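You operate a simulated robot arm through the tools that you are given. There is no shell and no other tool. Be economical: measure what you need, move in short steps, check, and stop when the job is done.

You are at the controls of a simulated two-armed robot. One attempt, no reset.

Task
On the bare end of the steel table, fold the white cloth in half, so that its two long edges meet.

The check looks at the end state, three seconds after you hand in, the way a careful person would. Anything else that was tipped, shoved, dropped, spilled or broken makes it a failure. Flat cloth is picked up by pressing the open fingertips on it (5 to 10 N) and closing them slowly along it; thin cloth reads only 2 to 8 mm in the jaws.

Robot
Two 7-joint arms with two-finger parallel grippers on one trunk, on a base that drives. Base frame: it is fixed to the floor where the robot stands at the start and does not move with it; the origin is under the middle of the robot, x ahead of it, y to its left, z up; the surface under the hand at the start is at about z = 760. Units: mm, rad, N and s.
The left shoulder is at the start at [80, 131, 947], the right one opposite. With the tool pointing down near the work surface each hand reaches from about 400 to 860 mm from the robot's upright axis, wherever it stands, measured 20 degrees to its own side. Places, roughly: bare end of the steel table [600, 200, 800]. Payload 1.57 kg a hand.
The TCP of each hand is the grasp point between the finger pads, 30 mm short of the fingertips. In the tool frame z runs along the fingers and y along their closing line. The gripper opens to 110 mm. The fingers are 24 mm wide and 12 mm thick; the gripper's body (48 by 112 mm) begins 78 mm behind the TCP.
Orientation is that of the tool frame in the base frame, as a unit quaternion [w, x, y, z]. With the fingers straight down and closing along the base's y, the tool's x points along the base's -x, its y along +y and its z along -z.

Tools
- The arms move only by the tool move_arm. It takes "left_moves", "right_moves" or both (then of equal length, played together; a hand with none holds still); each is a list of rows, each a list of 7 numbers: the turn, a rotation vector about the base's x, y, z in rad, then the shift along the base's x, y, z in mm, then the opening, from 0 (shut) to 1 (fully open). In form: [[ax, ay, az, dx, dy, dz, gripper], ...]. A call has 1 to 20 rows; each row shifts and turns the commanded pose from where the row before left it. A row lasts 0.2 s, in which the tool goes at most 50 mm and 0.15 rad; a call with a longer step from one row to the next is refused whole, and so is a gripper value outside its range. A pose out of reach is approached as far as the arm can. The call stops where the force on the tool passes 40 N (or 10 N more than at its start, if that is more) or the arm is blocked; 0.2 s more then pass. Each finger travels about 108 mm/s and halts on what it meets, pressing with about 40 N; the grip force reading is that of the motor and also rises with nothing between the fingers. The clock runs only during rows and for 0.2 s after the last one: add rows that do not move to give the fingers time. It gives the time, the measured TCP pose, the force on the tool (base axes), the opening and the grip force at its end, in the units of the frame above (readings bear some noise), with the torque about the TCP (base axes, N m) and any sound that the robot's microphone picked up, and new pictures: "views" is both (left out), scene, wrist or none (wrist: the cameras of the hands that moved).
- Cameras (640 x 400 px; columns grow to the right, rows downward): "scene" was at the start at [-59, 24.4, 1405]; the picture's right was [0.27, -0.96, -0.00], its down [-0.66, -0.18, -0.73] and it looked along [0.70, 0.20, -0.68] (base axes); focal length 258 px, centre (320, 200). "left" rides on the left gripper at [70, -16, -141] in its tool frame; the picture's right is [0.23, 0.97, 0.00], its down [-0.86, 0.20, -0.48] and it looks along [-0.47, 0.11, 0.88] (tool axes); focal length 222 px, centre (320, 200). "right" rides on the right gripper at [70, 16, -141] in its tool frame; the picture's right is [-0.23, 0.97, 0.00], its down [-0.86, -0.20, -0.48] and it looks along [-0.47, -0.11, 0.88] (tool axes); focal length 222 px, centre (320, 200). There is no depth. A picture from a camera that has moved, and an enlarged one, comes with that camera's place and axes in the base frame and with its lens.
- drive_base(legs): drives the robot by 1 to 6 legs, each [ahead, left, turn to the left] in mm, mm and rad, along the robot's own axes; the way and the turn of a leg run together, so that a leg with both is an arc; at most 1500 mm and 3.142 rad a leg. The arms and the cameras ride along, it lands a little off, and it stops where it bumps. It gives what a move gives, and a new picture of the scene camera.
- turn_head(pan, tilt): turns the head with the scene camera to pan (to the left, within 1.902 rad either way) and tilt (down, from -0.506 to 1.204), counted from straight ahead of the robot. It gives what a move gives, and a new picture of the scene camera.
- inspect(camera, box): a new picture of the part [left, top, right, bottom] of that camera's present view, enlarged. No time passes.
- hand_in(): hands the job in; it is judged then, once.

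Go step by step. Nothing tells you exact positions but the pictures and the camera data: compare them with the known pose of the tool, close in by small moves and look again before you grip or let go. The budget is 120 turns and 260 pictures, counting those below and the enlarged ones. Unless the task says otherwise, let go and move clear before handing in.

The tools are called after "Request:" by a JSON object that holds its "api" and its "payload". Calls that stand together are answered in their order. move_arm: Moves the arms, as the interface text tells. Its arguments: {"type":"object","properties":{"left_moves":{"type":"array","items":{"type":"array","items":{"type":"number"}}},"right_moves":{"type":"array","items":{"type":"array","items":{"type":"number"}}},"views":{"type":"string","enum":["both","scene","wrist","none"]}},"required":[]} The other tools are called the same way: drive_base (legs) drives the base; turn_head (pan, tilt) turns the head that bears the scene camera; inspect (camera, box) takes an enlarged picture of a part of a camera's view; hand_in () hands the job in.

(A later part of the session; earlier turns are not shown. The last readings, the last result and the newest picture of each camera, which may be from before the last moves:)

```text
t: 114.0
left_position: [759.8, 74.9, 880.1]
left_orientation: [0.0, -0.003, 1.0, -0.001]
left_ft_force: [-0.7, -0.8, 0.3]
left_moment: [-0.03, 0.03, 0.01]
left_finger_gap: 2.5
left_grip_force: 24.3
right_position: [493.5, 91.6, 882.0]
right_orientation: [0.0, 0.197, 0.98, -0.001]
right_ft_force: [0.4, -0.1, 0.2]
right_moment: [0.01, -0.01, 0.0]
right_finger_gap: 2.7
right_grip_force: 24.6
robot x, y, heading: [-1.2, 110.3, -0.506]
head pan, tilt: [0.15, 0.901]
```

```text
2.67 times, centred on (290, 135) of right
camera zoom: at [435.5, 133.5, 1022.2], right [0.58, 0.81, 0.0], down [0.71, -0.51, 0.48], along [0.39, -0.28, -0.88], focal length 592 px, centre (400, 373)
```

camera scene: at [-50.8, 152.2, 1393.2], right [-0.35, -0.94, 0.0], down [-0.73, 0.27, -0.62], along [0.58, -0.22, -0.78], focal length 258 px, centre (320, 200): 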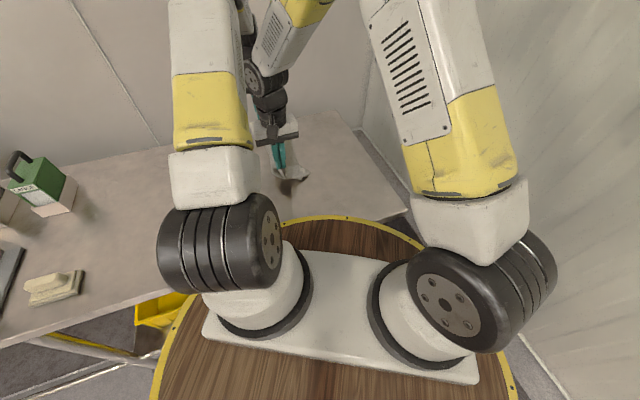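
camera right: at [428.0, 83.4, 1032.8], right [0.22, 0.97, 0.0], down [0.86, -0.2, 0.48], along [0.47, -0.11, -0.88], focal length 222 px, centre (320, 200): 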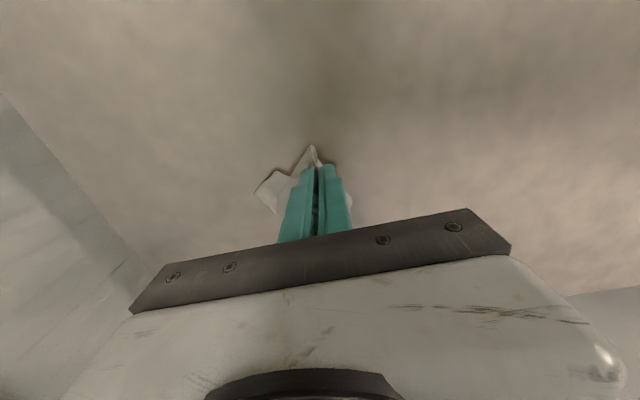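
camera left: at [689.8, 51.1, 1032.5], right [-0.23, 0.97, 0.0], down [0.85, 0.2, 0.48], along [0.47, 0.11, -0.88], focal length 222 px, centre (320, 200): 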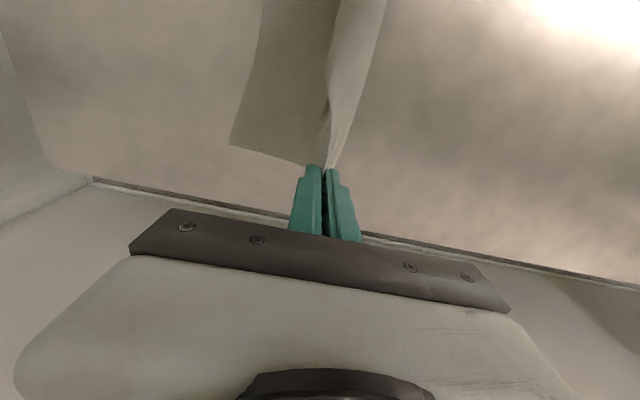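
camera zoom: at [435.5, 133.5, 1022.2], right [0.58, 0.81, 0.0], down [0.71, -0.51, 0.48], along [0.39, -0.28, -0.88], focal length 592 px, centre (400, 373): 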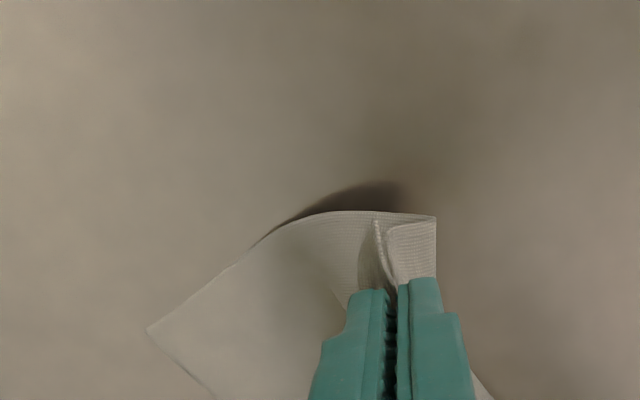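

A clean lay this time: lower edge A(789,-50) to D(460,-34), flat. I'll now swing the gripped edge back over to -y, so its pinch line ends about 30 mm inside that edge and the strip points outward.

Request:
{"api": "move_arm", "payload": {"left_moves": [[0, 0, -0.01, 0.2, -13, -1, 0], [0, 0, -0.01, 0.2, -13, -2, 0], [0, 0, -0.01, 0.2, -12, -3, 0], [0, 0, -0.01, 0.2, -12, -5, 0], [0, 0, -0.01, 0.2, -10, -6, 0], [0, 0, 0, 0.2, -9, -7, 0], [0, 0, 0, 0.2, -8, -8, 0], [0, 0, 0, 0.2, -6, -9, 0], [0, 0, 0, 0.2, -5, -10, 0], [0, 0, 0, 0.2, -4, -10, 0], [0, 0, 0, 0, -1.5, -6, 0], [0, 0, 0, 0, 0, 0, 0]], "right_moves": [[0, 0, 0.04, -0.7, -13, -1, 0], [0, 0, 0.04, -0.7, -13, -2, 0], [0, 0, 0.04, -0.7, -13, -3, 0], [0, 0, 0.04, -0.7, -12, -5, 0], [0, 0, 0.04, -0.7, -11, -6, 0], [0, 0, 0.04, -0.7, -9, -7, 0], [0, 0, 0.04, -0.7, -8, -8, 0], [0, 0, 0.04, -0.7, -7, -9, 0], [0, 0, 0.03, -0.7, -5, -10, 0], [0, 0, 0, -0.7, -4, -10, 0], [0, 0, 0, -0.5, -1.5, -7, 0], [0, 0, 0, 0, 0, 0, 0]], "views": "none"}}

Request:
{"api": "inspect", "payload": {"camera": "scene", "box": [230, 110, 358, 190]}}

Request:
{"api": "inspect", "payload": {"camera": "left", "box": [140, 40, 440, 220]}}

Request:
{"api": "inspect", "payload": {"camera": "right", "box": [200, 60, 440, 210]}}

```text
t: 116.6
left_position: [761.7, -19.8, 813.8]
left_orientation: [0.001, 0.023, 1.0, 0.001]
left_ft_force: [-2.2, 0.1, 0.0]
left_moment: [0.02, 0.07, 0.02]
left_finger_gap: 2.5
left_grip_force: 23.6
right_position: [485.4, -6.4, 813.7]
right_orientation: [0.0, 0.023, 1.0, 0.0]
right_ft_force: [2.2, -0.1, -0.1]
right_moment: [0.01, -0.02, -0.09]
right_finger_gap: 2.6
right_grip_force: 24.2
robot x, y, heading: [0.1, 111.9, -0.509]
head pan, tilt: [0.15, 0.901]
```

```text
5.00 times, centred on (294, 150) of scene
camera zoom: at [-50.8, 152.2, 1393.2], right [-0.35, -0.94, 0.0], down [-0.73, 0.27, -0.62], along [0.58, -0.22, -0.78], focal length 1291 px, centre (450, 450)
```

zoom: 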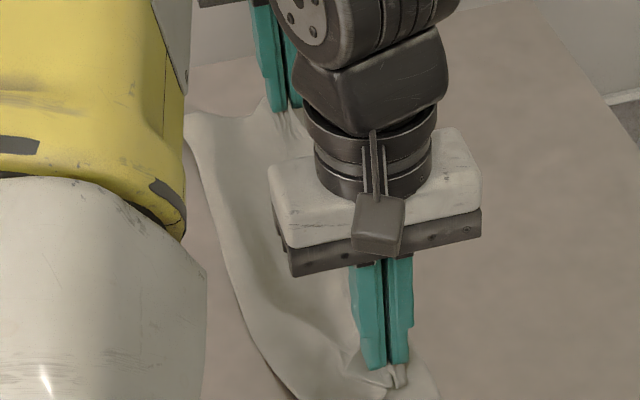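

```text
2.13 times, centred on (290, 130) of left
camera zoom: at [690.5, -32.6, 955.1], right [-0.18, 0.98, 0.0], down [0.86, 0.16, 0.48], along [0.47, 0.09, -0.88], focal length 474 px, centre (384, 349)
```

zoom: 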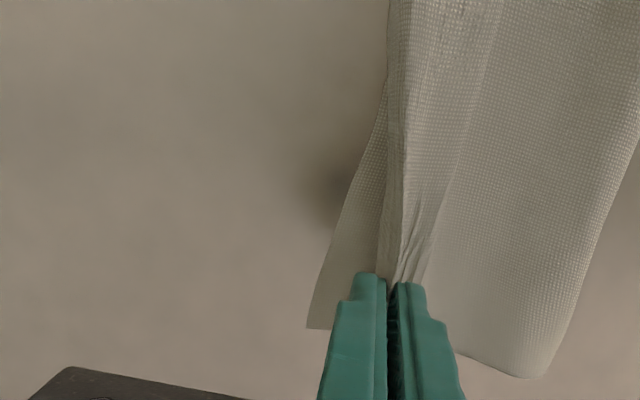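

```text
2.67 times, centred on (320, 135) of right
camera zoom: at [417.6, 13.9, 953.8], right [0.27, 0.96, 0.0], down [0.85, -0.24, 0.48], along [0.46, -0.13, -0.88], focal length 592 px, centre (320, 373)
```

zoom: 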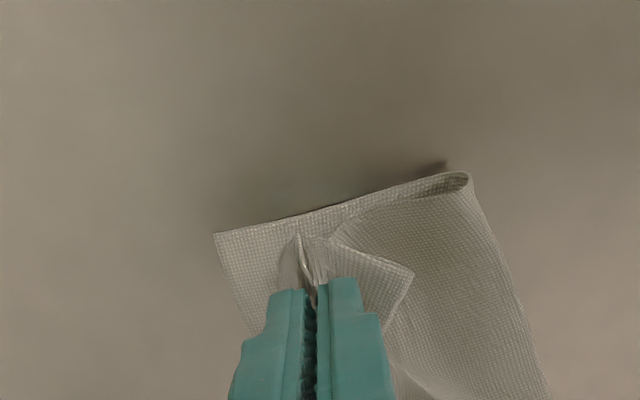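

Both ends line up well. I'll lower to the table, relax the slight tension, and open slowly.

Request:
{"api": "move_arm", "payload": {"left_moves": [[0, 0, 0, -1, 0, -5, 0], [0, 0, 0, -1, 0, -5, 0], [0, 0, 0, 0, 0, -5, 0], [0, 0, 0, 0, 0, 0, 0], [0, 0, 0, 0, 0, 0, 0.04], [0, 0, 0, 0, 0, 0, 0.08], [0, 0, 0, 0, 0, 0, 0.14], [0, 0, 0, 0, 0, 0, 0.2], [0, 0, 0, 0, 0, 0, 0.28], [0, 0, 0, 0, 0, 0, 0.28]], "right_moves": [[0, 0, 0, 1, 0, -5, 0], [0, 0, 0, 1, 0, -5, 0], [0, 0, 0, 0, 0, -5, 0], [0, 0, 0, 0, 0, 0, 0], [0, 0, 0, 0, 0, 0, 0.04], [0, 0, 0, 0, 0, 0, 0.08], [0, 0, 0, 0, 0, 0, 0.14], [0, 0, 0, 0, 0, 0, 0.2], [0, 0, 0, 0, 0, 0, 0.28], [0, 0, 0, 0, 0, 0, 0.28]], "views": "none"}}

Request:
{"api": "inspect", "payload": {"camera": "left", "box": [140, 40, 440, 220]}}

Request:
{"api": "inspect", "payload": {"camera": "right", "box": [200, 60, 440, 210]}}

```text
t: 118.8
left_position: [759.5, -18.6, 798.1]
left_orientation: [0.0, 0.023, 1.0, 0.0]
left_ft_force: [0.2, -0.6, 0.0]
left_moment: [0.01, 0.0, 0.0]
left_finger_gap: 30.9
left_grip_force: 0.0
right_position: [488.7, -4.5, 798.3]
right_orientation: [0.0, 0.023, 1.0, 0.0]
right_ft_force: [-0.7, -0.2, 0.6]
right_moment: [0.02, 0.01, -0.02]
right_finger_gap: 30.8
right_grip_force: 0.1
robot x, y, heading: [-0.5, 110.3, -0.503]
head pan, tilt: [0.15, 0.901]
```

```text
2.13 times, centred on (290, 130) of left
camera zoom: at [689.0, -32.6, 940.3], right [-0.18, 0.98, 0.0], down [0.86, 0.16, 0.48], along [0.47, 0.09, -0.88], focal length 474 px, centre (384, 349)
```

zoom: 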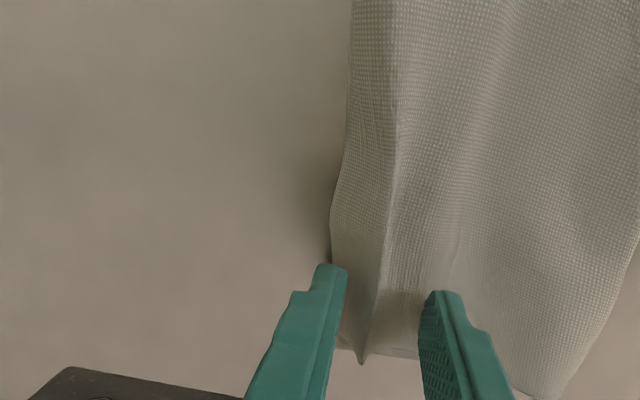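

```text
2.67 times, centred on (320, 135) of right
camera zoom: at [419.3, 14.4, 939.1], right [0.27, 0.96, 0.0], down [0.85, -0.24, 0.48], along [0.46, -0.13, -0.88], focal length 592 px, centre (320, 373)
```

zoom: 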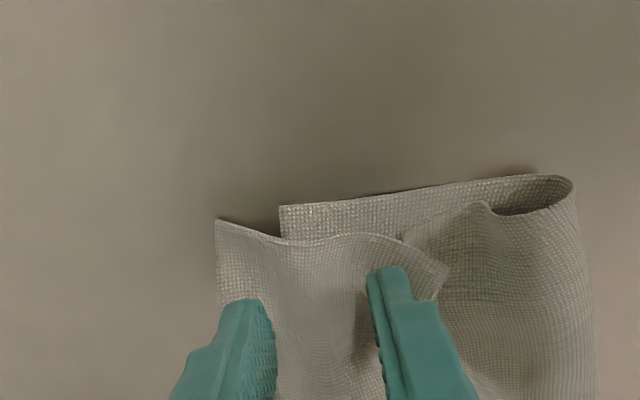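

Released, and the strip points outward this time. I'll lift both hands clear and look.

Request:
{"api": "move_arm", "payload": {"left_moves": [[0, 0, 0, 0, 0, 4, 0.28], [0, 0, 0, 0, 0, 8, 0.28], [0, 0, 0, 0, 0, 20, 0.28], [0, 0, 0, 0, 0, 30, 0.28], [0, 0, 0, 0, 10, 40, 0.28], [0, 0, 0, 0, 30, 30, 0.28], [0, 0, 0, 0, 45, 10, 0.28], [0, 0, 0, 0, 45, 0, 0.28], [0, 0, 0, 0, 20, 0, 0.28]], "right_moves": [[0, 0, 0, 0, 0, 4, 0.28], [0, 0, 0, 0, 0, 8, 0.28], [0, 0, 0, 0, 0, 20, 0.28], [0, 0, 0, 0, 0, 30, 0.28], [0, 0, 0, 0, -30, 40, 0.28], [0, 0, 0, 0, -45, 15, 0.28], [0, 0, 0, 0, -45, 0, 0.28], [0, 0, 0, 0, -45, 0, 0.28], [0, 0, 0, 0, -45, 0, 0.28]], "views": "none"}}

Request:
{"api": "inspect", "payload": {"camera": "scene", "box": [240, 100, 400, 200]}}

Request:
{"api": "inspect", "payload": {"camera": "left", "box": [140, 0, 440, 180]}}

Request:
{"api": "inspect", "payload": {"camera": "right", "box": [340, 20, 640, 200]}}

```text
t: 120.8
left_position: [760.9, 132.7, 940.1]
left_orientation: [0.001, 0.024, 1.0, 0.0]
left_ft_force: [-0.9, -0.3, 0.3]
left_moment: [0.01, 0.0, -0.03]
left_finger_gap: 30.9
left_grip_force: 0.1
right_position: [488.8, -215.7, 914.3]
right_orientation: [0.0, 0.022, 1.0, -0.001]
right_ft_force: [0.5, 0.5, -0.9]
right_moment: [-0.03, 0.01, 0.02]
right_finger_gap: 30.5
right_grip_force: 0.0
robot x, y, heading: [0.6, 106.4, -0.507]
head pan, tilt: [0.15, 0.901]
```

```text
4.00 times, centred on (320, 150) of scene
camera zoom: at [-50.8, 152.4, 1393.2], right [-0.35, -0.94, 0.0], down [-0.73, 0.27, -0.62], along [0.58, -0.22, -0.78], focal length 1033 px, centre (320, 400)
```

zoom: 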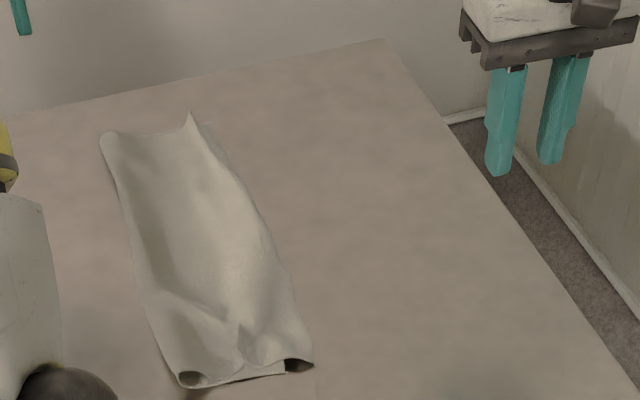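

```text
2.13 times, centred on (290, 90) of left
camera zoom: at [689.8, 118.7, 1082.7], right [-0.18, 0.98, 0.0], down [0.86, 0.16, 0.48], along [0.47, 0.09, -0.88], focal length 474 px, centre (384, 435)
```

zoom: 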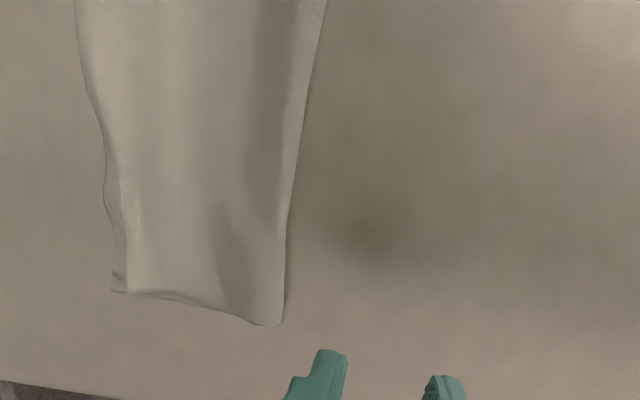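

```text
2.13 times, centred on (490, 110) of right
camera zoom: at [419.9, -196.0, 1055.9], right [0.27, 0.96, 0.0], down [0.85, -0.24, 0.48], along [0.46, -0.13, -0.88], focal length 474 px, centre (-43, 392)
```

zoom: 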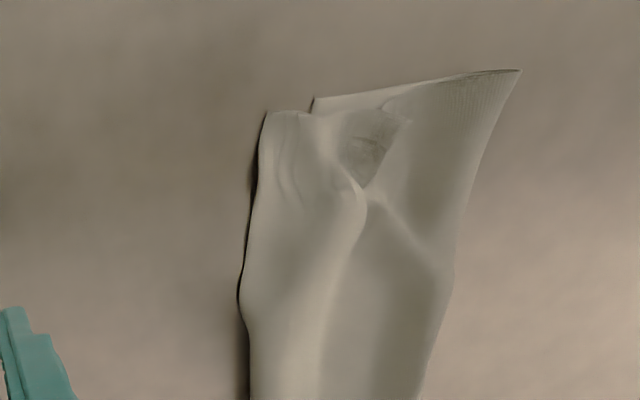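

The fold is good. At the near end the top corner overshoots the lower edge a bit and there's a small wrinkle, so I'll look closer.

Request:
{"api": "inspect", "payload": {"camera": "scene", "box": [270, 160, 334, 200]}}

Request:
{"api": "inspect", "payload": {"camera": "scene", "box": [256, 120, 320, 160]}}

Request:
{"api": "inspect", "payload": {"camera": "right", "box": [430, 40, 590, 140]}}

```text
10.00 times, centred on (302, 180) of scene
camera zoom: at [-50.8, 152.4, 1393.2], right [-0.35, -0.94, 0.0], down [-0.73, 0.27, -0.62], along [0.58, -0.22, -0.78], focal length 2582 px, centre (500, 400)
```

zoom: 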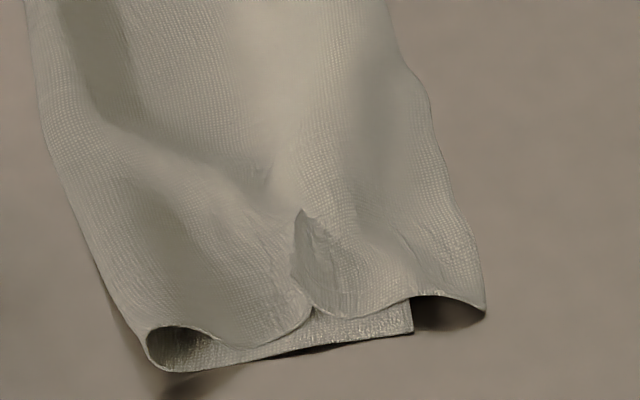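

```text
10.00 times, centred on (288, 140) of scene
camera zoom: at [-50.8, 152.4, 1393.2], right [-0.35, -0.94, 0.0], down [-0.73, 0.27, -0.62], along [0.58, -0.22, -0.78], focal length 2582 px, centre (640, 800)
```

zoom: 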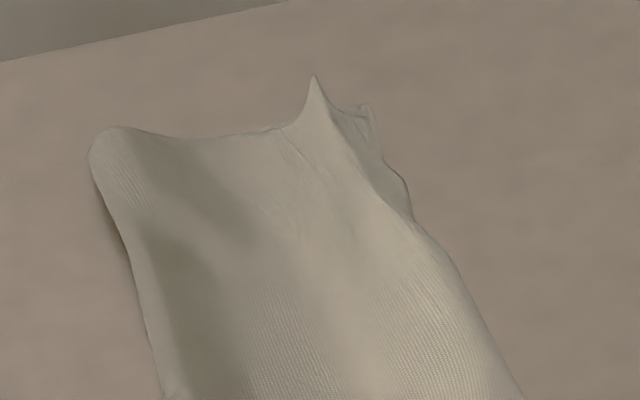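

```text
4.00 times, centred on (510, 90) of right
camera zoom: at [419.9, -196.0, 1055.9], right [0.27, 0.96, 0.0], down [0.85, -0.24, 0.48], along [0.46, -0.13, -0.88], focal length 888 px, centre (-440, 640)
```

zoom: 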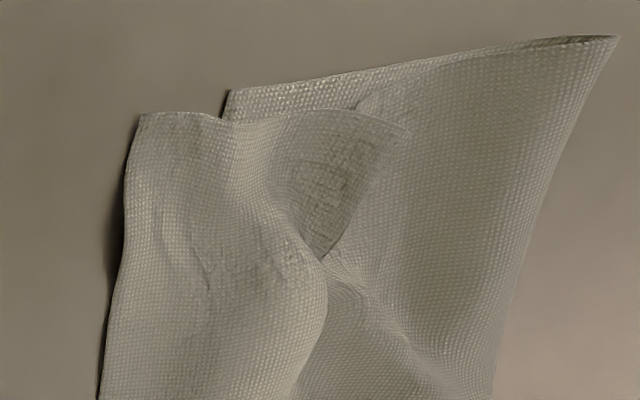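

The near end needs its top layer shifted about 25 mm in +y, which rolls the crease outward. I'll pinch the leftover ridge with the right hand, lift slightly, shift and release.

Request:
{"api": "move_arm", "payload": {"right_moves": [[0, 0, 0, 0, 35, -5, 0.45], [0, 0, 0, -1, 45, -10, 0.45], [0, 0, 0, -1, 45, -15, 0.45], [0, 0, 0, 0, 45, -20, 0.45], [0, 0, 0, 0, 45, -20, 0.45], [0, 0, 0, 0, 12, -15, 0.45], [0, 0, 0, 0, 0, 0, 0.45]], "views": "none"}}

Request:
{"api": "inspect", "payload": {"camera": "right", "box": [220, 80, 444, 220]}}

```text
t: 122.4
left_position: [760.2, 132.9, 940.6]
left_orientation: [0.0, 0.022, 1.0, 0.0]
left_ft_force: [0.4, 0.7, 0.4]
left_moment: [-0.04, 0.01, 0.0]
left_finger_gap: 30.8
left_grip_force: 0.1
right_position: [486.4, 11.8, 831.2]
right_orientation: [0.001, 0.022, 1.0, 0.001]
right_ft_force: [-0.1, 0.1, -0.5]
right_moment: [0.01, 0.02, -0.01]
right_finger_gap: 49.5
right_grip_force: 0.1
robot x, y, heading: [-0.3, 109.3, -0.506]
head pan, tilt: [0.15, 0.901]
```

```text
2.86 times, centred on (332, 150) of right
camera zoom: at [417.4, 31.3, 971.2], right [0.27, 0.96, 0.0], down [0.85, -0.24, 0.48], along [0.46, -0.13, -0.88], focal length 635 px, centre (286, 343)
```

zoom: 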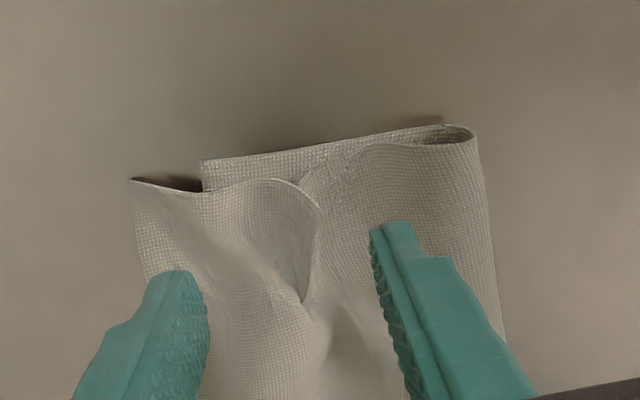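

Request:
{"api": "move_arm", "payload": {"right_moves": [[0, 0, 0, 0, 3, -10, 0.45], [0, 0, 0, 0, 0, -10, 0.45], [0, 0, 0, 0, 0, -8, 0.45], [0, 0, 0, 0, 0, -5, 0.45], [0, 0, 0, 0, 0, 0, 0.4], [0, 0, 0, 0, 0, 0, 0.34], [0, 0, 0, 0, 0, 0, 0.28], [0, 0, 0, 0, 0, 0, 0.22], [0, 0, 0, 0, 0, 0, 0.16], [0, 0, 0, 0, 0, 0, 0.1], [0, 0, 0, 0, 0, 0, 0.05], [0, 0, 0, 0, 0, 0, 0], [0, 0, 0, 0, 0, 0, 0], [0, 0, 0, 0, 0, 0, 0]], "views": "none"}}

Request:
{"api": "inspect", "payload": {"camera": "right", "box": [220, 80, 444, 220]}}

```text
t: 125.4
left_position: [760.8, 131.6, 940.0]
left_orientation: [0.0, 0.023, 1.0, 0.0]
left_ft_force: [0.0, -0.1, 1.3]
left_moment: [0.01, 0.0, 0.0]
left_finger_gap: 30.7
left_grip_force: 0.1
right_position: [486.1, 15.3, 797.9]
right_orientation: [0.0, 0.023, 1.0, 0.0]
right_ft_force: [0.1, -0.7, 1.0]
right_moment: [-0.03, 0.02, 0.02]
right_finger_gap: 3.2
right_grip_force: 24.8
robot x, y, heading: [-1.2, 110.9, -0.504]
head pan, tilt: [0.15, 0.901]
```

```text
2.86 times, centred on (332, 150) of right
camera zoom: at [417.3, 34.4, 937.9], right [0.27, 0.96, 0.0], down [0.85, -0.24, 0.48], along [0.46, -0.13, -0.88], focal length 635 px, centre (286, 343)
```

zoom: 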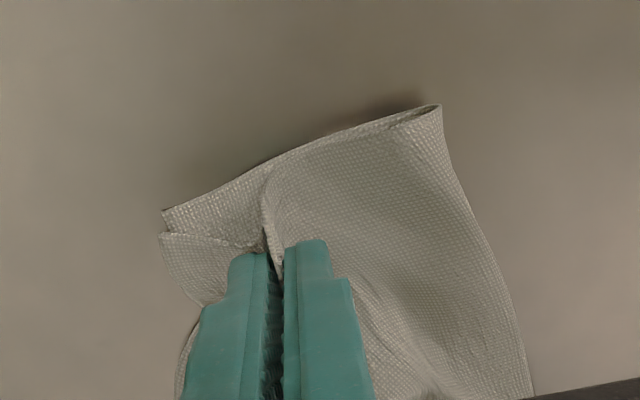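

The ridge is pinched, and with the slack gathered the corners coincide. I'll shift +y about 22 mm slightly lifted, then release.

Request:
{"api": "move_arm", "payload": {"right_moves": [[0, 0, 0, 0, 2, 8, 0], [0, 0, 0, 0, 6, 6, 0], [0, 0, 0, 0, 7, 0, 0], [0, 0, 0, 0, 7, -3, 0], [0, 0, 0, 0, 0, -6, 0], [0, 0, 0, 0, 0, -4, 0], [0, 0, 0, 0, 0, 0, 0.05], [0, 0, 0, 0, 0, 0, 0.12], [0, 0, 0, 0, 0, 0, 0.2], [0, 0, 0, 0, 0, 3, 0.28], [0, 0, 0, 0, 0, 10, 0.28], [0, 0, 0, 0, 0, 25, 0.28], [0, 0, 0, 0, -10, 30, 0.28]], "views": "none"}}

Request:
{"api": "inspect", "payload": {"camera": "right", "box": [200, 60, 440, 210]}}

Request:
{"api": "inspect", "payload": {"camera": "scene", "box": [260, 110, 356, 200]}}

```text
t: 128.2
left_position: [761.2, 131.3, 940.6]
left_orientation: [-0.001, 0.023, 1.0, 0.001]
left_ft_force: [-0.2, -0.2, 0.6]
left_moment: [-0.02, 0.04, -0.01]
left_finger_gap: 30.6
left_grip_force: 0.1
right_position: [486.1, 27.7, 867.6]
right_orientation: [0.0, 0.024, 1.0, 0.0]
right_ft_force: [1.1, 0.2, -1.4]
right_moment: [-0.02, 0.0, -0.02]
right_finger_gap: 31.0
right_grip_force: 0.1
robot x, y, heading: [-1.8, 110.0, -0.502]
head pan, tilt: [0.15, 0.901]
```

```text
2.67 times, centred on (320, 135) of right
camera zoom: at [417.6, 46.5, 1007.5], right [0.27, 0.96, 0.0], down [0.85, -0.24, 0.48], along [0.46, -0.13, -0.88], focal length 592 px, centre (320, 373)
```

zoom: 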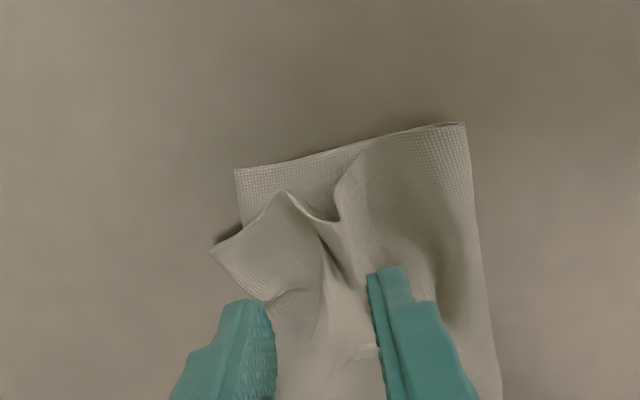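

```text
4.44 times, centred on (308, 155) of scene
camera zoom: at [-50.6, 152.3, 1393.2], right [-0.35, -0.94, 0.0], down [-0.74, 0.27, -0.62], along [0.58, -0.22, -0.78], focal length 1148 px, centre (373, 400)
```

zoom: 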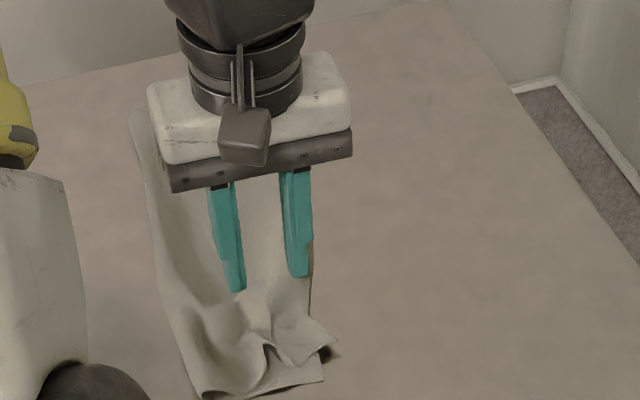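

The near end is still slack in the wrong place: opening at table level dragged the lower layer. I'll re-pinch the near top corner, lift it high to re-lay the lower half flat toward +y, then bring it back and release a bit higher.

Request:
{"api": "move_arm", "payload": {"right_moves": [[0, 0, 0, -1, -5, -20, 0.45], [0, 0, 0, -1, -4, -20, 0.45], [0, 0, 0, 0, 0, -18, 0.45], [0, 0, 0, 0, 0, -10, 0.45], [0, 0, 0, 0, 0, -3, 0.45], [0, 0, 0, 0, 0, 0, 0.4], [0, 0, 0, 0, 0, 0, 0.34], [0, 0, 0, 0, 0, 0, 0.28], [0, 0, 0, 0, 0, 0, 0.22], [0, 0, 0, 0, 0, 0, 0.16], [0, 0, 0, 0, 0, 0, 0.1], [0, 0, 0, 0, 0, 0, 0.05], [0, 0, 0, 0, 0, 0, 0], [0, 0, 0, 0, 0, 0, 0], [0, 0, 0, 0, 0, 0, 0]], "views": "none"}}

Request:
{"api": "inspect", "payload": {"camera": "right", "box": [200, 60, 440, 210]}}

```text
t: 131.4
left_position: [759.8, 132.1, 940.4]
left_orientation: [0.0, 0.023, 1.0, 0.0]
left_ft_force: [0.2, -0.5, 0.5]
left_moment: [0.01, -0.03, 0.05]
left_finger_gap: 30.5
left_grip_force: 0.1
right_position: [485.1, 19.8, 794.2]
right_orientation: [0.001, 0.023, 1.0, 0.0]
right_ft_force: [0.0, 3.1, 18.5]
right_moment: [0.19, 0.06, -0.02]
right_finger_gap: 8.3
right_grip_force: 27.4
robot x, y, heading: [1.3, 111.4, -0.5]
head pan, tilt: [0.15, 0.901]
```

```text
2.67 times, centred on (320, 135) of right
camera zoom: at [415.6, 38.2, 936.3], right [0.27, 0.96, 0.0], down [0.84, -0.24, 0.48], along [0.46, -0.13, -0.88], focal length 592 px, centre (320, 373)
```

zoom: 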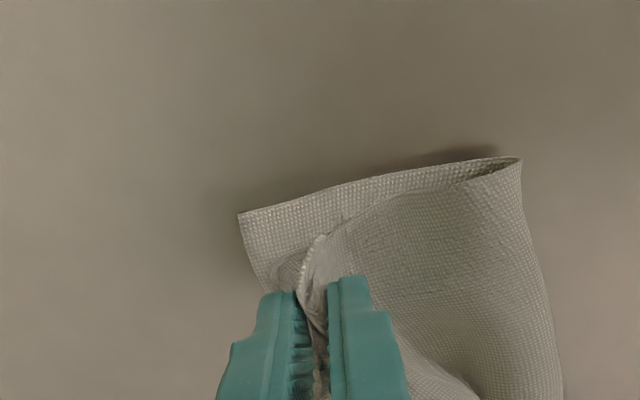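

Request:
{"api": "move_arm", "payload": {"right_moves": [[0, 0, 0, 0, 3, 10, 0], [0, 0, 0, 0, 6, 14, 0], [0, 0, 0, 0, 8, 14, 0], [0, 0, 0, 0, 8, 14, 0], [0, 0, 0, 0, 0, 0, 0]], "views": "none"}}

Request:
{"api": "inspect", "payload": {"camera": "right", "box": [200, 60, 440, 210]}}

Request:
{"api": "inspect", "payload": {"camera": "scene", "box": [250, 120, 346, 200]}}

```text
t: 132.6
left_position: [760.8, 133.5, 940.2]
left_orientation: [0.0, 0.023, 1.0, 0.0]
left_ft_force: [0.7, 0.3, 0.3]
left_moment: [0.01, -0.02, 0.02]
left_finger_gap: 30.7
left_grip_force: 0.1
right_position: [484.6, 44.0, 847.3]
right_orientation: [-0.001, 0.022, 1.0, 0.001]
right_ft_force: [0.8, 0.1, 1.3]
right_moment: [0.0, 0.01, -0.04]
right_finger_gap: 4.3
right_grip_force: 25.7
robot x, y, heading: [-5.3, 108.3, -0.503]
head pan, tilt: [0.15, 0.901]
```

```text
2.67 times, centred on (320, 135) of right
camera zoom: at [415.6, 62.5, 988.0], right [0.27, 0.96, 0.0], down [0.85, -0.24, 0.48], along [0.46, -0.13, -0.88], focal length 592 px, centre (320, 373)
```

zoom: 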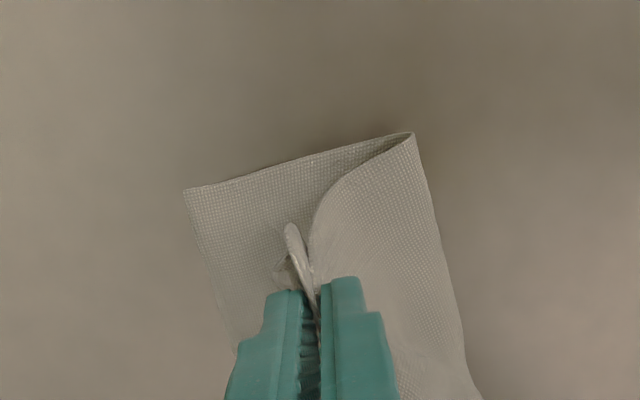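

```text
5.00 times, centred on (298, 160) of scene
camera zoom: at [-50.8, 152.2, 1393.2], right [-0.35, -0.94, 0.0], down [-0.73, 0.27, -0.62], along [0.58, -0.22, -0.78], focal length 1291 px, centre (430, 400)
```

zoom: 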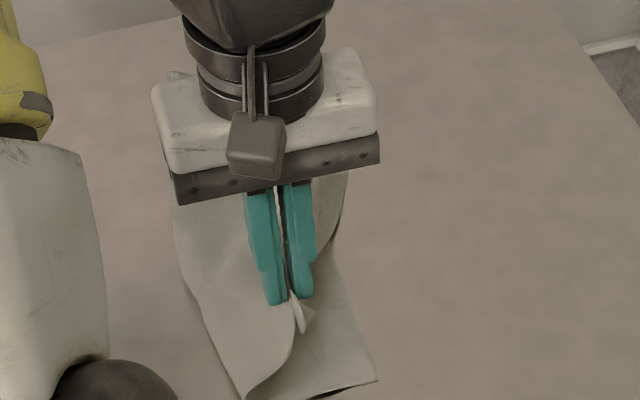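

Request:
{"api": "move_arm", "payload": {"right_moves": [[0, 0, 0, 0.6, 8, 8, 0], [0, 0, 0, 0.6, 9, 8, 0], [0, 0, 0, 0.6, 10, 7, 0], [0, 0, 0, 0.6, 10, 5, 0], [0, 0, 0, 0.6, 11, 3, 0], [0, 0, 0, 0.6, 11, 2, 0], [0, 0, 0, 0.6, 11, 0, 0], [0, 0, 0, 0.6, 11, 0, 0], [0, 0, 0, 0, 0, 0, 0], [0, 0, 0, 0, 0, 0, 0]], "views": "none"}}

Request:
{"api": "inspect", "payload": {"camera": "right", "box": [140, 60, 440, 220]}}

Request:
{"api": "inspect", "payload": {"camera": "scene", "box": [230, 110, 342, 200]}}

```text
t: 134.8
left_position: [761.1, 132.4, 940.5]
left_orientation: [0.0, 0.022, 1.0, 0.0]
left_ft_force: [0.1, -0.4, -0.7]
left_moment: [-0.01, 0.01, -0.01]
left_finger_gap: 30.8
left_grip_force: 0.0
right_position: [489.8, 123.9, 880.3]
right_orientation: [0.0, 0.023, 1.0, 0.0]
right_ft_force: [-0.4, 0.7, -0.6]
right_moment: [0.0, -0.03, 0.0]
right_finger_gap: 4.6
right_grip_force: 25.5
robot x, y, heading: [0.0, 105.6, -0.503]
head pan, tilt: [0.15, 0.901]
```

```text
2.13 times, centred on (290, 140) of right
camera zoom: at [420.5, 143.0, 1021.4], right [0.27, 0.96, 0.0], down [0.85, -0.24, 0.48], along [0.46, -0.13, -0.88], focal length 474 px, centre (384, 328)
```

zoom: 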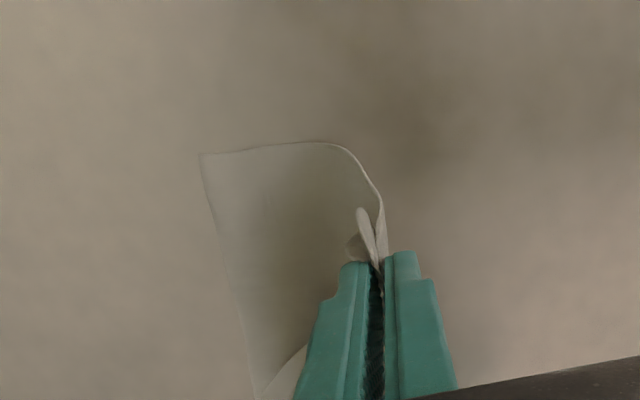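

```text
4.44 times, centred on (286, 155) of scene
camera zoom: at [-50.8, 152.3, 1393.2], right [-0.35, -0.94, 0.0], down [-0.73, 0.27, -0.62], along [0.58, -0.22, -0.78], focal length 1148 px, centre (471, 400)
```

zoom: 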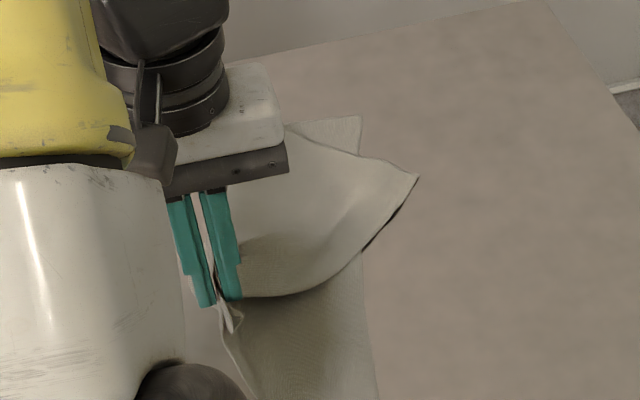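

Lifting only one end skews the cloth, so I'll re-grip the far top edge with the left hand as well and re-lay with both. First I bring the right hand back so the cloth relaxes.

Request:
{"api": "move_arm", "payload": {"right_moves": [[0, 0, 0, -0.8, -11, 0, 0], [0, 0, 0, -0.8, -11, 0, 0], [0, 0, 0, -0.8, -11, -3, 0], [0, 0, 0, -0.8, -11, -4, 0], [0, 0, 0, -0.8, -11, -6, 0], [0, 0, 0, -0.8, -10, -8, 0], [0, 0, 0, -0.8, -10, -10, 0], [0, 0, 0, 0, 0, 0, 0]], "left_moves": [[0, 0, 0, 0, -20, 0, 0.4], [0, 0, 0, 0, -20, 0, 0.4], [0, 0, 0, 0, -20, -5, 0.4], [0, 0, 0, 0, -20, -10, 0.4], [0, 0, 0, 0, -20, -15, 0.4], [0, 0, 0, 0, -20, -20, 0.4], [0, 0, 0, 0, -10, -20, 0.4], [0, 0, 0, 0, 0, -10, 0.4]], "views": "none"}}

Request:
{"api": "inspect", "payload": {"camera": "left", "box": [160, 60, 460, 220]}}

Request:
{"api": "inspect", "payload": {"camera": "right", "box": [140, 60, 440, 220]}}

```text
t: 136.6
left_position: [759.3, 1.3, 860.7]
left_orientation: [0.0, 0.023, 1.0, 0.0]
left_ft_force: [0.9, -0.3, -0.7]
left_moment: [0.0, -0.01, -0.02]
left_finger_gap: 44.0
left_grip_force: 0.0
right_position: [484.1, 48.9, 849.6]
right_orientation: [0.0, 0.023, 1.0, 0.0]
right_ft_force: [0.4, -0.8, 0.5]
right_moment: [-0.04, -0.02, -0.02]
right_finger_gap: 4.5
right_grip_force: 24.9
robot x, y, heading: [0.1, 108.0, -0.505]
head pan, tilt: [0.15, 0.901]
```

```text
2.13 times, centred on (310, 140) of left
camera zoom: at [689.1, -12.6, 1002.2], right [-0.18, 0.98, 0.0], down [0.86, 0.16, 0.48], along [0.47, 0.09, -0.88], focal length 474 px, centre (341, 328)
```

zoom: 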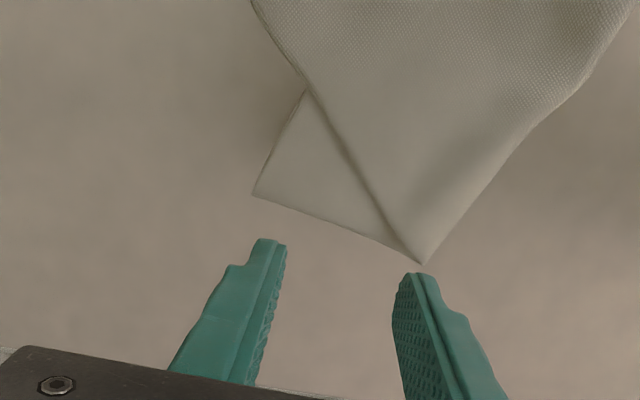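

```text
2.13 times, centred on (290, 140) of right
camera zoom: at [414.5, 68.1, 990.0], right [0.27, 0.96, 0.0], down [0.85, -0.24, 0.48], along [0.46, -0.13, -0.88], focal length 474 px, centre (384, 328)
```

zoom: 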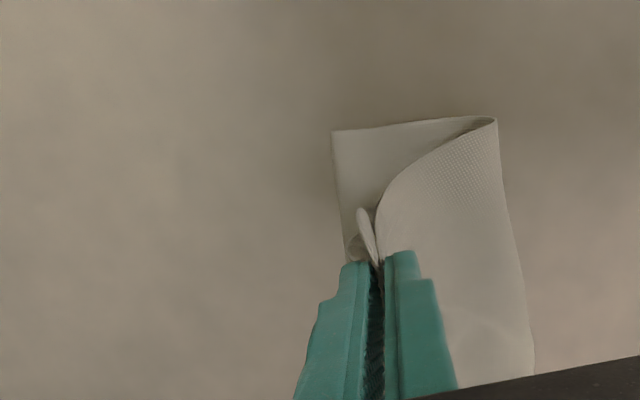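

Request:
{"api": "inspect", "payload": {"camera": "scene", "box": [240, 100, 368, 200]}}

Request:
{"api": "inspect", "payload": {"camera": "left", "box": [160, 0, 480, 200]}}

```text
4.00 times, centred on (304, 150) of scene
camera zoom: at [-50.9, 152.2, 1393.2], right [-0.35, -0.94, 0.0], down [-0.73, 0.27, -0.62], along [0.58, -0.22, -0.78], focal length 1033 px, centre (384, 400)
```

zoom: 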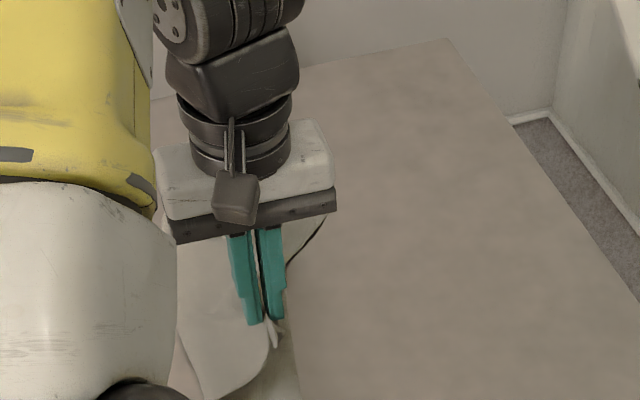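

```text
2.00 times, centred on (320, 100) of left
camera zoom: at [689.1, -12.6, 1002.2], right [-0.18, 0.98, 0.0], down [0.86, 0.16, 0.48], along [0.47, 0.09, -0.88], focal length 444 px, centre (320, 400)
```

zoom: 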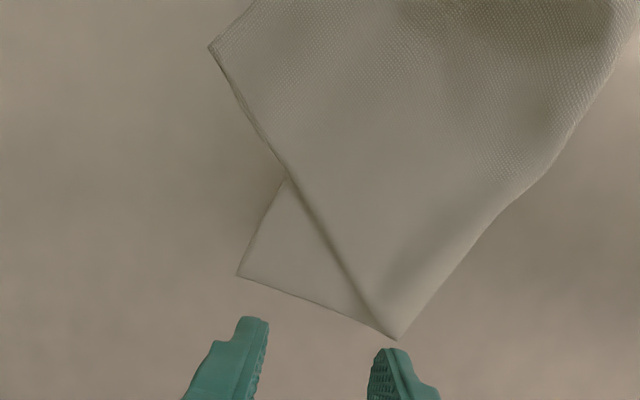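

The top sheet has skewed, with corner B at about (657,-66). I'll regrip it near that corner with the left hand, then lift both, hang it straight again, and re-lay properly.

Request:
{"api": "move_arm", "payload": {"left_moves": [[0, 0, -0.112, -18, -4, 0, 0.42], [0, 0, -0.112, -18, -4, 0, 0.42], [0, 0, -0.112, -18, -4, 0, 0.42], [0, 0, -0.112, -18, -4, 0, 0.42], [0, 0, -0.112, -18, -3, 0, 0.42], [0, 0, -0.112, -18, -3, -15, 0.42], [0, 0, 0, 0, 0, -15, 0.42], [0, 0, 0, 0, 0, 0, 0.42]], "views": "none"}}

Request:
{"api": "inspect", "payload": {"camera": "left", "box": [180, 60, 460, 220]}}

```text
t: 138.4
left_position: [652.0, -19.7, 829.2]
left_orientation: [0.0, 0.352, 0.936, 0.0]
left_ft_force: [0.2, 0.1, 0.3]
left_moment: [-0.02, 0.01, 0.02]
left_finger_gap: 46.3
left_grip_force: 0.1
right_position: [482.5, 49.1, 850.1]
right_orientation: [0.0, 0.024, 1.0, 0.0]
right_ft_force: [-0.3, -0.4, -1.3]
right_moment: [-0.02, 0.01, -0.08]
right_finger_gap: 4.3
right_grip_force: 24.5
robot x, y, heading: [-2.4, 111.1, -0.51]
head pan, tilt: [0.15, 0.901]
```

```text
2.29 times, centred on (320, 140) of left
camera zoom: at [588.4, 12.4, 971.5], right [0.47, 0.88, 0.0], down [0.78, -0.41, 0.48], along [0.42, -0.22, -0.88], focal length 508 px, centre (320, 337)
```

zoom: 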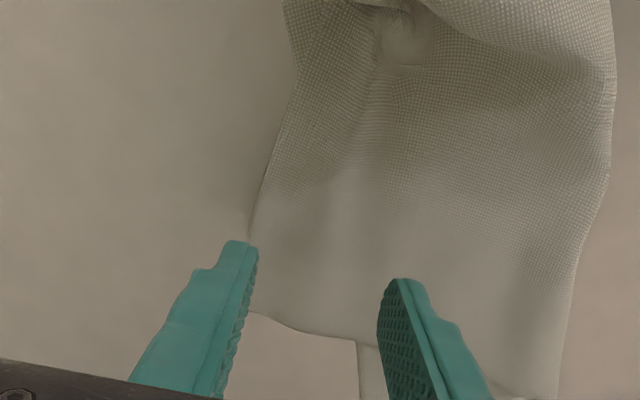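

Request:
{"api": "move_arm", "payload": {"left_moves": [[0, 0, 0, 0, 0, -14, 0.42], [0, 0, 0, 0, 0, -14, 0.42], [0, 0, 0, 0, 0, -5, 0.42], [0, 0, 0, 0, 0, -2, 0.42], [0, 0, 0, 0, 0, -1, 0.42], [0, 0, 0, 0, 0, 0, 0.42], [0, 0, 0, 0, 0, 0, 0.42]], "views": "none"}}

```text
t: 140.0
left_position: [651.1, -19.1, 794.1]
left_orientation: [0.0, 0.351, 0.936, 0.0]
left_ft_force: [-0.9, 0.3, 0.3]
left_moment: [0.0, 0.0, 0.01]
left_finger_gap: 46.2
left_grip_force: 0.0
right_position: [483.0, 48.9, 849.1]
right_orientation: [-0.001, 0.022, 1.0, 0.001]
right_ft_force: [0.7, 0.1, -0.1]
right_moment: [0.01, -0.03, 0.0]
right_finger_gap: 4.5
right_grip_force: 25.0
robot x, y, heading: [1.8, 107.8, -0.504]
head pan, tilt: [0.15, 0.901]
```

Request:
{"api": "move_arm", "payload": {"left_moves": [[0, 0, 0, 0, 0, -1.5, 0.42], [0, 0, 0, 0, 0, -0.7, 0.42], [0, 0, 0, 0, 0, 0, 0.42], [0, 0, 0, 0, 0, 0, 0.42]], "views": "none"}}

```text
t: 141.0
left_position: [651.9, -18.9, 792.2]
left_orientation: [0.0, 0.35, 0.937, 0.0]
left_ft_force: [-1.1, 0.8, 5.9]
left_moment: [0.13, -0.1, 0.01]
left_finger_gap: 46.3
left_grip_force: 0.0
right_position: [483.6, 49.2, 849.5]
right_orientation: [0.001, 0.023, 1.0, 0.0]
right_ft_force: [0.2, 0.0, -0.3]
right_moment: [-0.02, 0.03, -0.01]
right_finger_gap: 4.4
right_grip_force: 25.5
robot x, y, heading: [1.9, 111.0, -0.508]
head pan, tilt: [0.15, 0.901]
```

Request:
{"api": "move_arm", "payload": {"left_moves": [[0, 0, 0, 0, 0, -0.8, 0.39], [0, 0, 0, 0, 0, 0, 0.36], [0, 0, 0, 0, 0, -0.2, 0.33], [0, 0, 0, 0, 0, 0, 0.3], [0, 0, 0, 0, 0, -0.2, 0.27], [0, 0, 0, 0, 0, 0, 0.24], [0, 0, 0, 0, 0, 0, 0.21], [0, 0, 0, 0, 0, 0, 0.18], [0, 0, 0, 0, 0, 0, 0.15], [0, 0, 0, 0, 0, 0, 0.12], [0, 0, 0, 0, 0, 0, 0.09], [0, 0, 0, 0, 0, 0, 0.06], [0, 0, 0, 0, 0, 0, 0.03], [0, 0, 0, 0, 0, 0, 0], [0, 0, 0, 0, 0, 0, 0], [0, 0, 0, 0, 0, 0, 0]], "views": "none"}}

Request:
{"api": "inspect", "payload": {"camera": "left", "box": [180, 60, 460, 220]}}

```text
t: 144.4
left_position: [651.7, -21.3, 791.7]
left_orientation: [0.0, 0.351, 0.936, 0.0]
left_ft_force: [0.2, -2.0, 33.0]
left_moment: [0.01, -0.26, 0.03]
left_finger_gap: 5.1
left_grip_force: 25.5
right_position: [482.9, 49.1, 849.3]
right_orientation: [0.0, 0.023, 1.0, 0.0]
right_ft_force: [0.4, -0.5, -0.1]
right_moment: [0.01, 0.01, -0.04]
right_finger_gap: 4.4
right_grip_force: 25.2
robot x, y, heading: [-2.7, 107.6, -0.504]
head pan, tilt: [0.15, 0.901]
```

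```text
2.29 times, centred on (320, 140) of left
camera zoom: at [587.8, 11.7, 933.9], right [0.47, 0.88, 0.0], down [0.77, -0.41, 0.48], along [0.42, -0.23, -0.88], focal length 508 px, centre (320, 337)
```

zoom: 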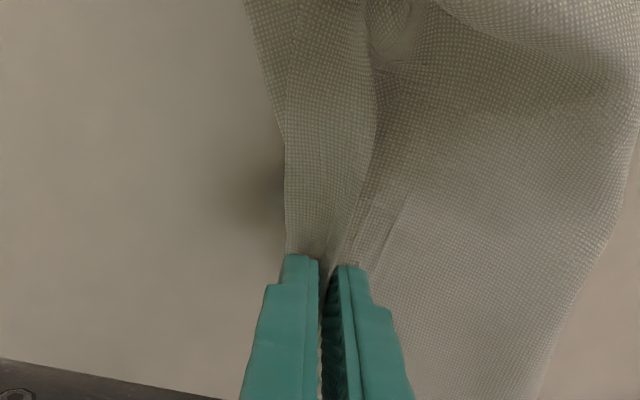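

Gripped. I'll lift both to the hang, spreading the hands to the sheet's length and straightening the yaw.

Request:
{"api": "move_arm", "payload": {"left_moves": [[0, 0, 0.045, 3, 0, 18, 0], [0, 0, 0.045, 5, 0, 18, 0], [0, 0, 0.045, 6, 0, 18, 0], [0, 0, 0.045, 6, -1, 18, 0], [0, 0, 0.045, 6, -1, 18, 0], [0, 0, 0.045, 6, -1, 18, 0], [0, 0, 0.045, 6, -1, 18, 0], [0, 0, 0.045, 6, -1, 18, 0], [0, 0, 0.045, 6, -2, 18, 0], [0, 0, 0.045, 6, -2, 18, 0], [0, 0, 0.045, 6, -2, 18, 0], [0, 0, 0.045, 7, -2, 18, 0], [0, 0, 0.045, 7, -2, 18, 0], [0, 0, 0.045, 7, -2, 18, 0], [0, 0, 0.045, 7, -2, 16, 0], [0, 0, 0.045, 7, -2, 16, 0], [0, 0, 0, 0, 0, 0, 0], [0, 0, 0, 0, 0, 0, 0], [0, 0, 0, 0, 0, 0, 0]], "right_moves": [[0, 0, 0, 0, -5, 14, 0], [0, 0, 0, 0, -5, 14, 0], [0, 0, 0, 0, -5, 14, 0], [0, 0, 0, 0, -5, 14, 0], [0, 0, 0, 0, -5, 14, 0], [0, 0, 0, 0, -5, 14, 0], [0, 0, 0, 0, -6, 14, 0], [0, 0, 0, 0, -6, 14, 0], [0, 0, 0, 0, -6, 14, 0], [0, 0, 0, 0, -6, 14, 0], [0, 0, 0, 0, -6, 14, 0], [0, 0, 0, 0, -6, 14, 0], [0, 0, 0, 0, -6, 14, 0], [0, 0, 0, 0, -6, 15, 0], [0, 0, 0, 0, -6, 15, 0], [0, 0, 0, 0, -6, 15, 0], [0, 0, 0, 0, 0, 0, 0], [0, 0, 0, 0, 0, 0, 0], [0, 0, 0, 0, 0, 0, 0]], "views": "none"}}

Request:
{"api": "inspect", "payload": {"camera": "scene", "box": [245, 40, 373, 160]}}

Request:
{"api": "inspect", "payload": {"camera": "left", "box": [200, 0, 440, 200]}}

Request:
{"api": "inspect", "payload": {"camera": "right", "box": [240, 80, 400, 200]}}

```text
t: 148.4
left_position: [747.8, -41.2, 1074.7]
left_orientation: [0.0, -0.001, 1.0, 0.001]
left_ft_force: [-13.9, 0.0, 1.1]
left_moment: [-0.03, 0.42, 0.03]
left_finger_gap: 2.5
left_grip_force: 23.5
right_position: [484.7, -42.1, 1077.4]
right_orientation: [0.001, 0.023, 1.0, 0.0]
right_ft_force: [13.8, 0.2, -0.4]
right_moment: [-0.05, -0.4, 0.0]
right_finger_gap: 4.2
right_grip_force: 24.7
robot x, y, heading: [-0.6, 109.8, -0.511]
head pan, tilt: [0.15, 0.901]
```

```text
3.33 times, centred on (309, 100) of scene
camera zoom: at [-50.8, 152.2, 1393.2], right [-0.35, -0.94, 0.0], down [-0.73, 0.27, -0.62], along [0.58, -0.22, -0.78], focal length 861 px, centre (357, 533)
```

zoom: 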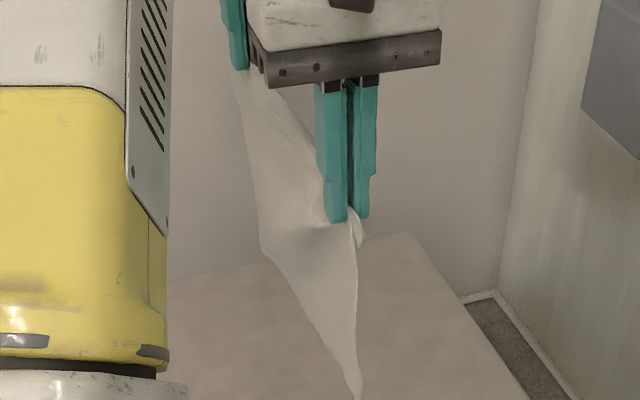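

```text
2.00 times, centred on (320, 100) of left
camera zoom: at [678.3, -59.0, 1217.0], right [-0.23, 0.97, 0.0], down [0.86, 0.2, 0.48], along [0.46, 0.11, -0.88], focal length 444 px, centre (320, 400)
```

zoom: 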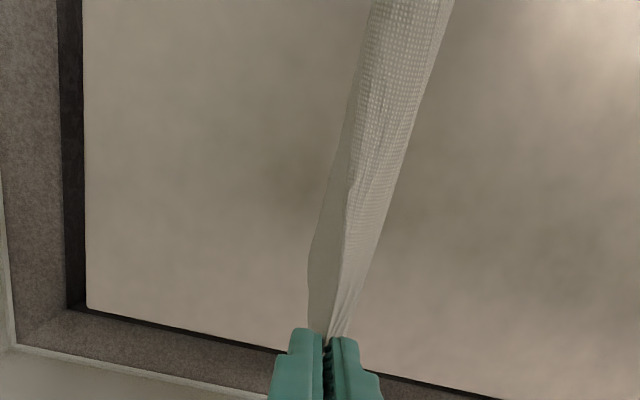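

```text
3.33 times, centred on (320, 140) of right
camera zoom: at [414.9, -21.6, 1217.2], right [0.27, 0.96, 0.0], down [0.84, -0.24, 0.48], along [0.46, -0.13, -0.88], focal length 740 px, centre (320, 400)
```

zoom: 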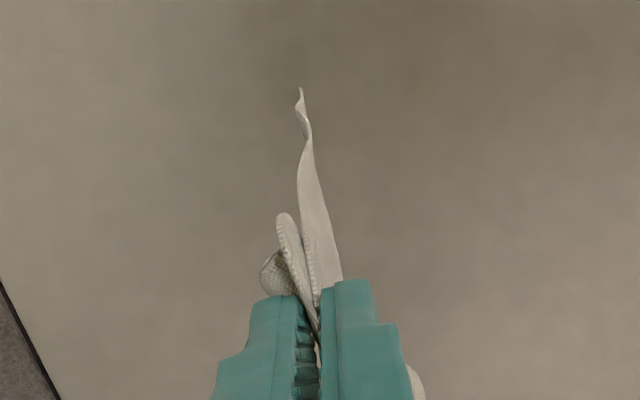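

Now the sheet hangs straight, but it's under 14 N of tension. I'll ease the hands together.

Request:
{"api": "move_arm", "payload": {"left_moves": [[0, 0, 0, -2, 0, 0, 0], [0, 0, 0, -1.5, 0, 0, 0], [0, 0, 0, 0, 0, 0, 0]], "right_moves": [[0, 0, 0, 2, 0, 0, 0], [0, 0, 0, 1.5, 0, 0, 0], [0, 0, 0, 0, 0, 0, 0]], "views": "none"}}

Request:
{"api": "inspect", "payload": {"camera": "scene", "box": [245, 40, 373, 160]}}

```text
t: 149.2
left_position: [745.0, -41.5, 1074.2]
left_orientation: [0.001, -0.001, 1.0, -0.001]
left_ft_force: [-4.5, -0.3, 0.0]
left_moment: [0.05, 0.14, -0.03]
left_finger_gap: 2.4
left_grip_force: 23.8
right_position: [485.8, -41.5, 1076.2]
right_orientation: [-0.001, 0.023, 1.0, 0.0]
right_ft_force: [4.9, -0.2, -0.6]
right_moment: [-0.01, -0.12, -0.01]
right_finger_gap: 4.7
right_grip_force: 25.1
robot x, y, heading: [-3.4, 108.0, -0.502]
head pan, tilt: [0.15, 0.901]
```

```text
3.33 times, centred on (309, 100) of scene
camera zoom: at [-50.8, 152.2, 1393.2], right [-0.35, -0.94, 0.0], down [-0.73, 0.27, -0.62], along [0.58, -0.22, -0.78], focal length 861 px, centre (357, 533)
```

zoom: 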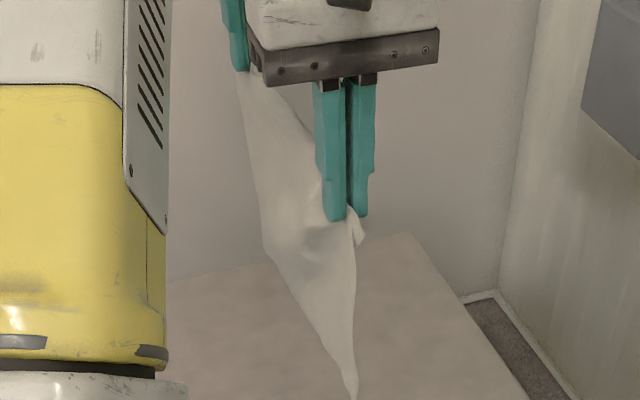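

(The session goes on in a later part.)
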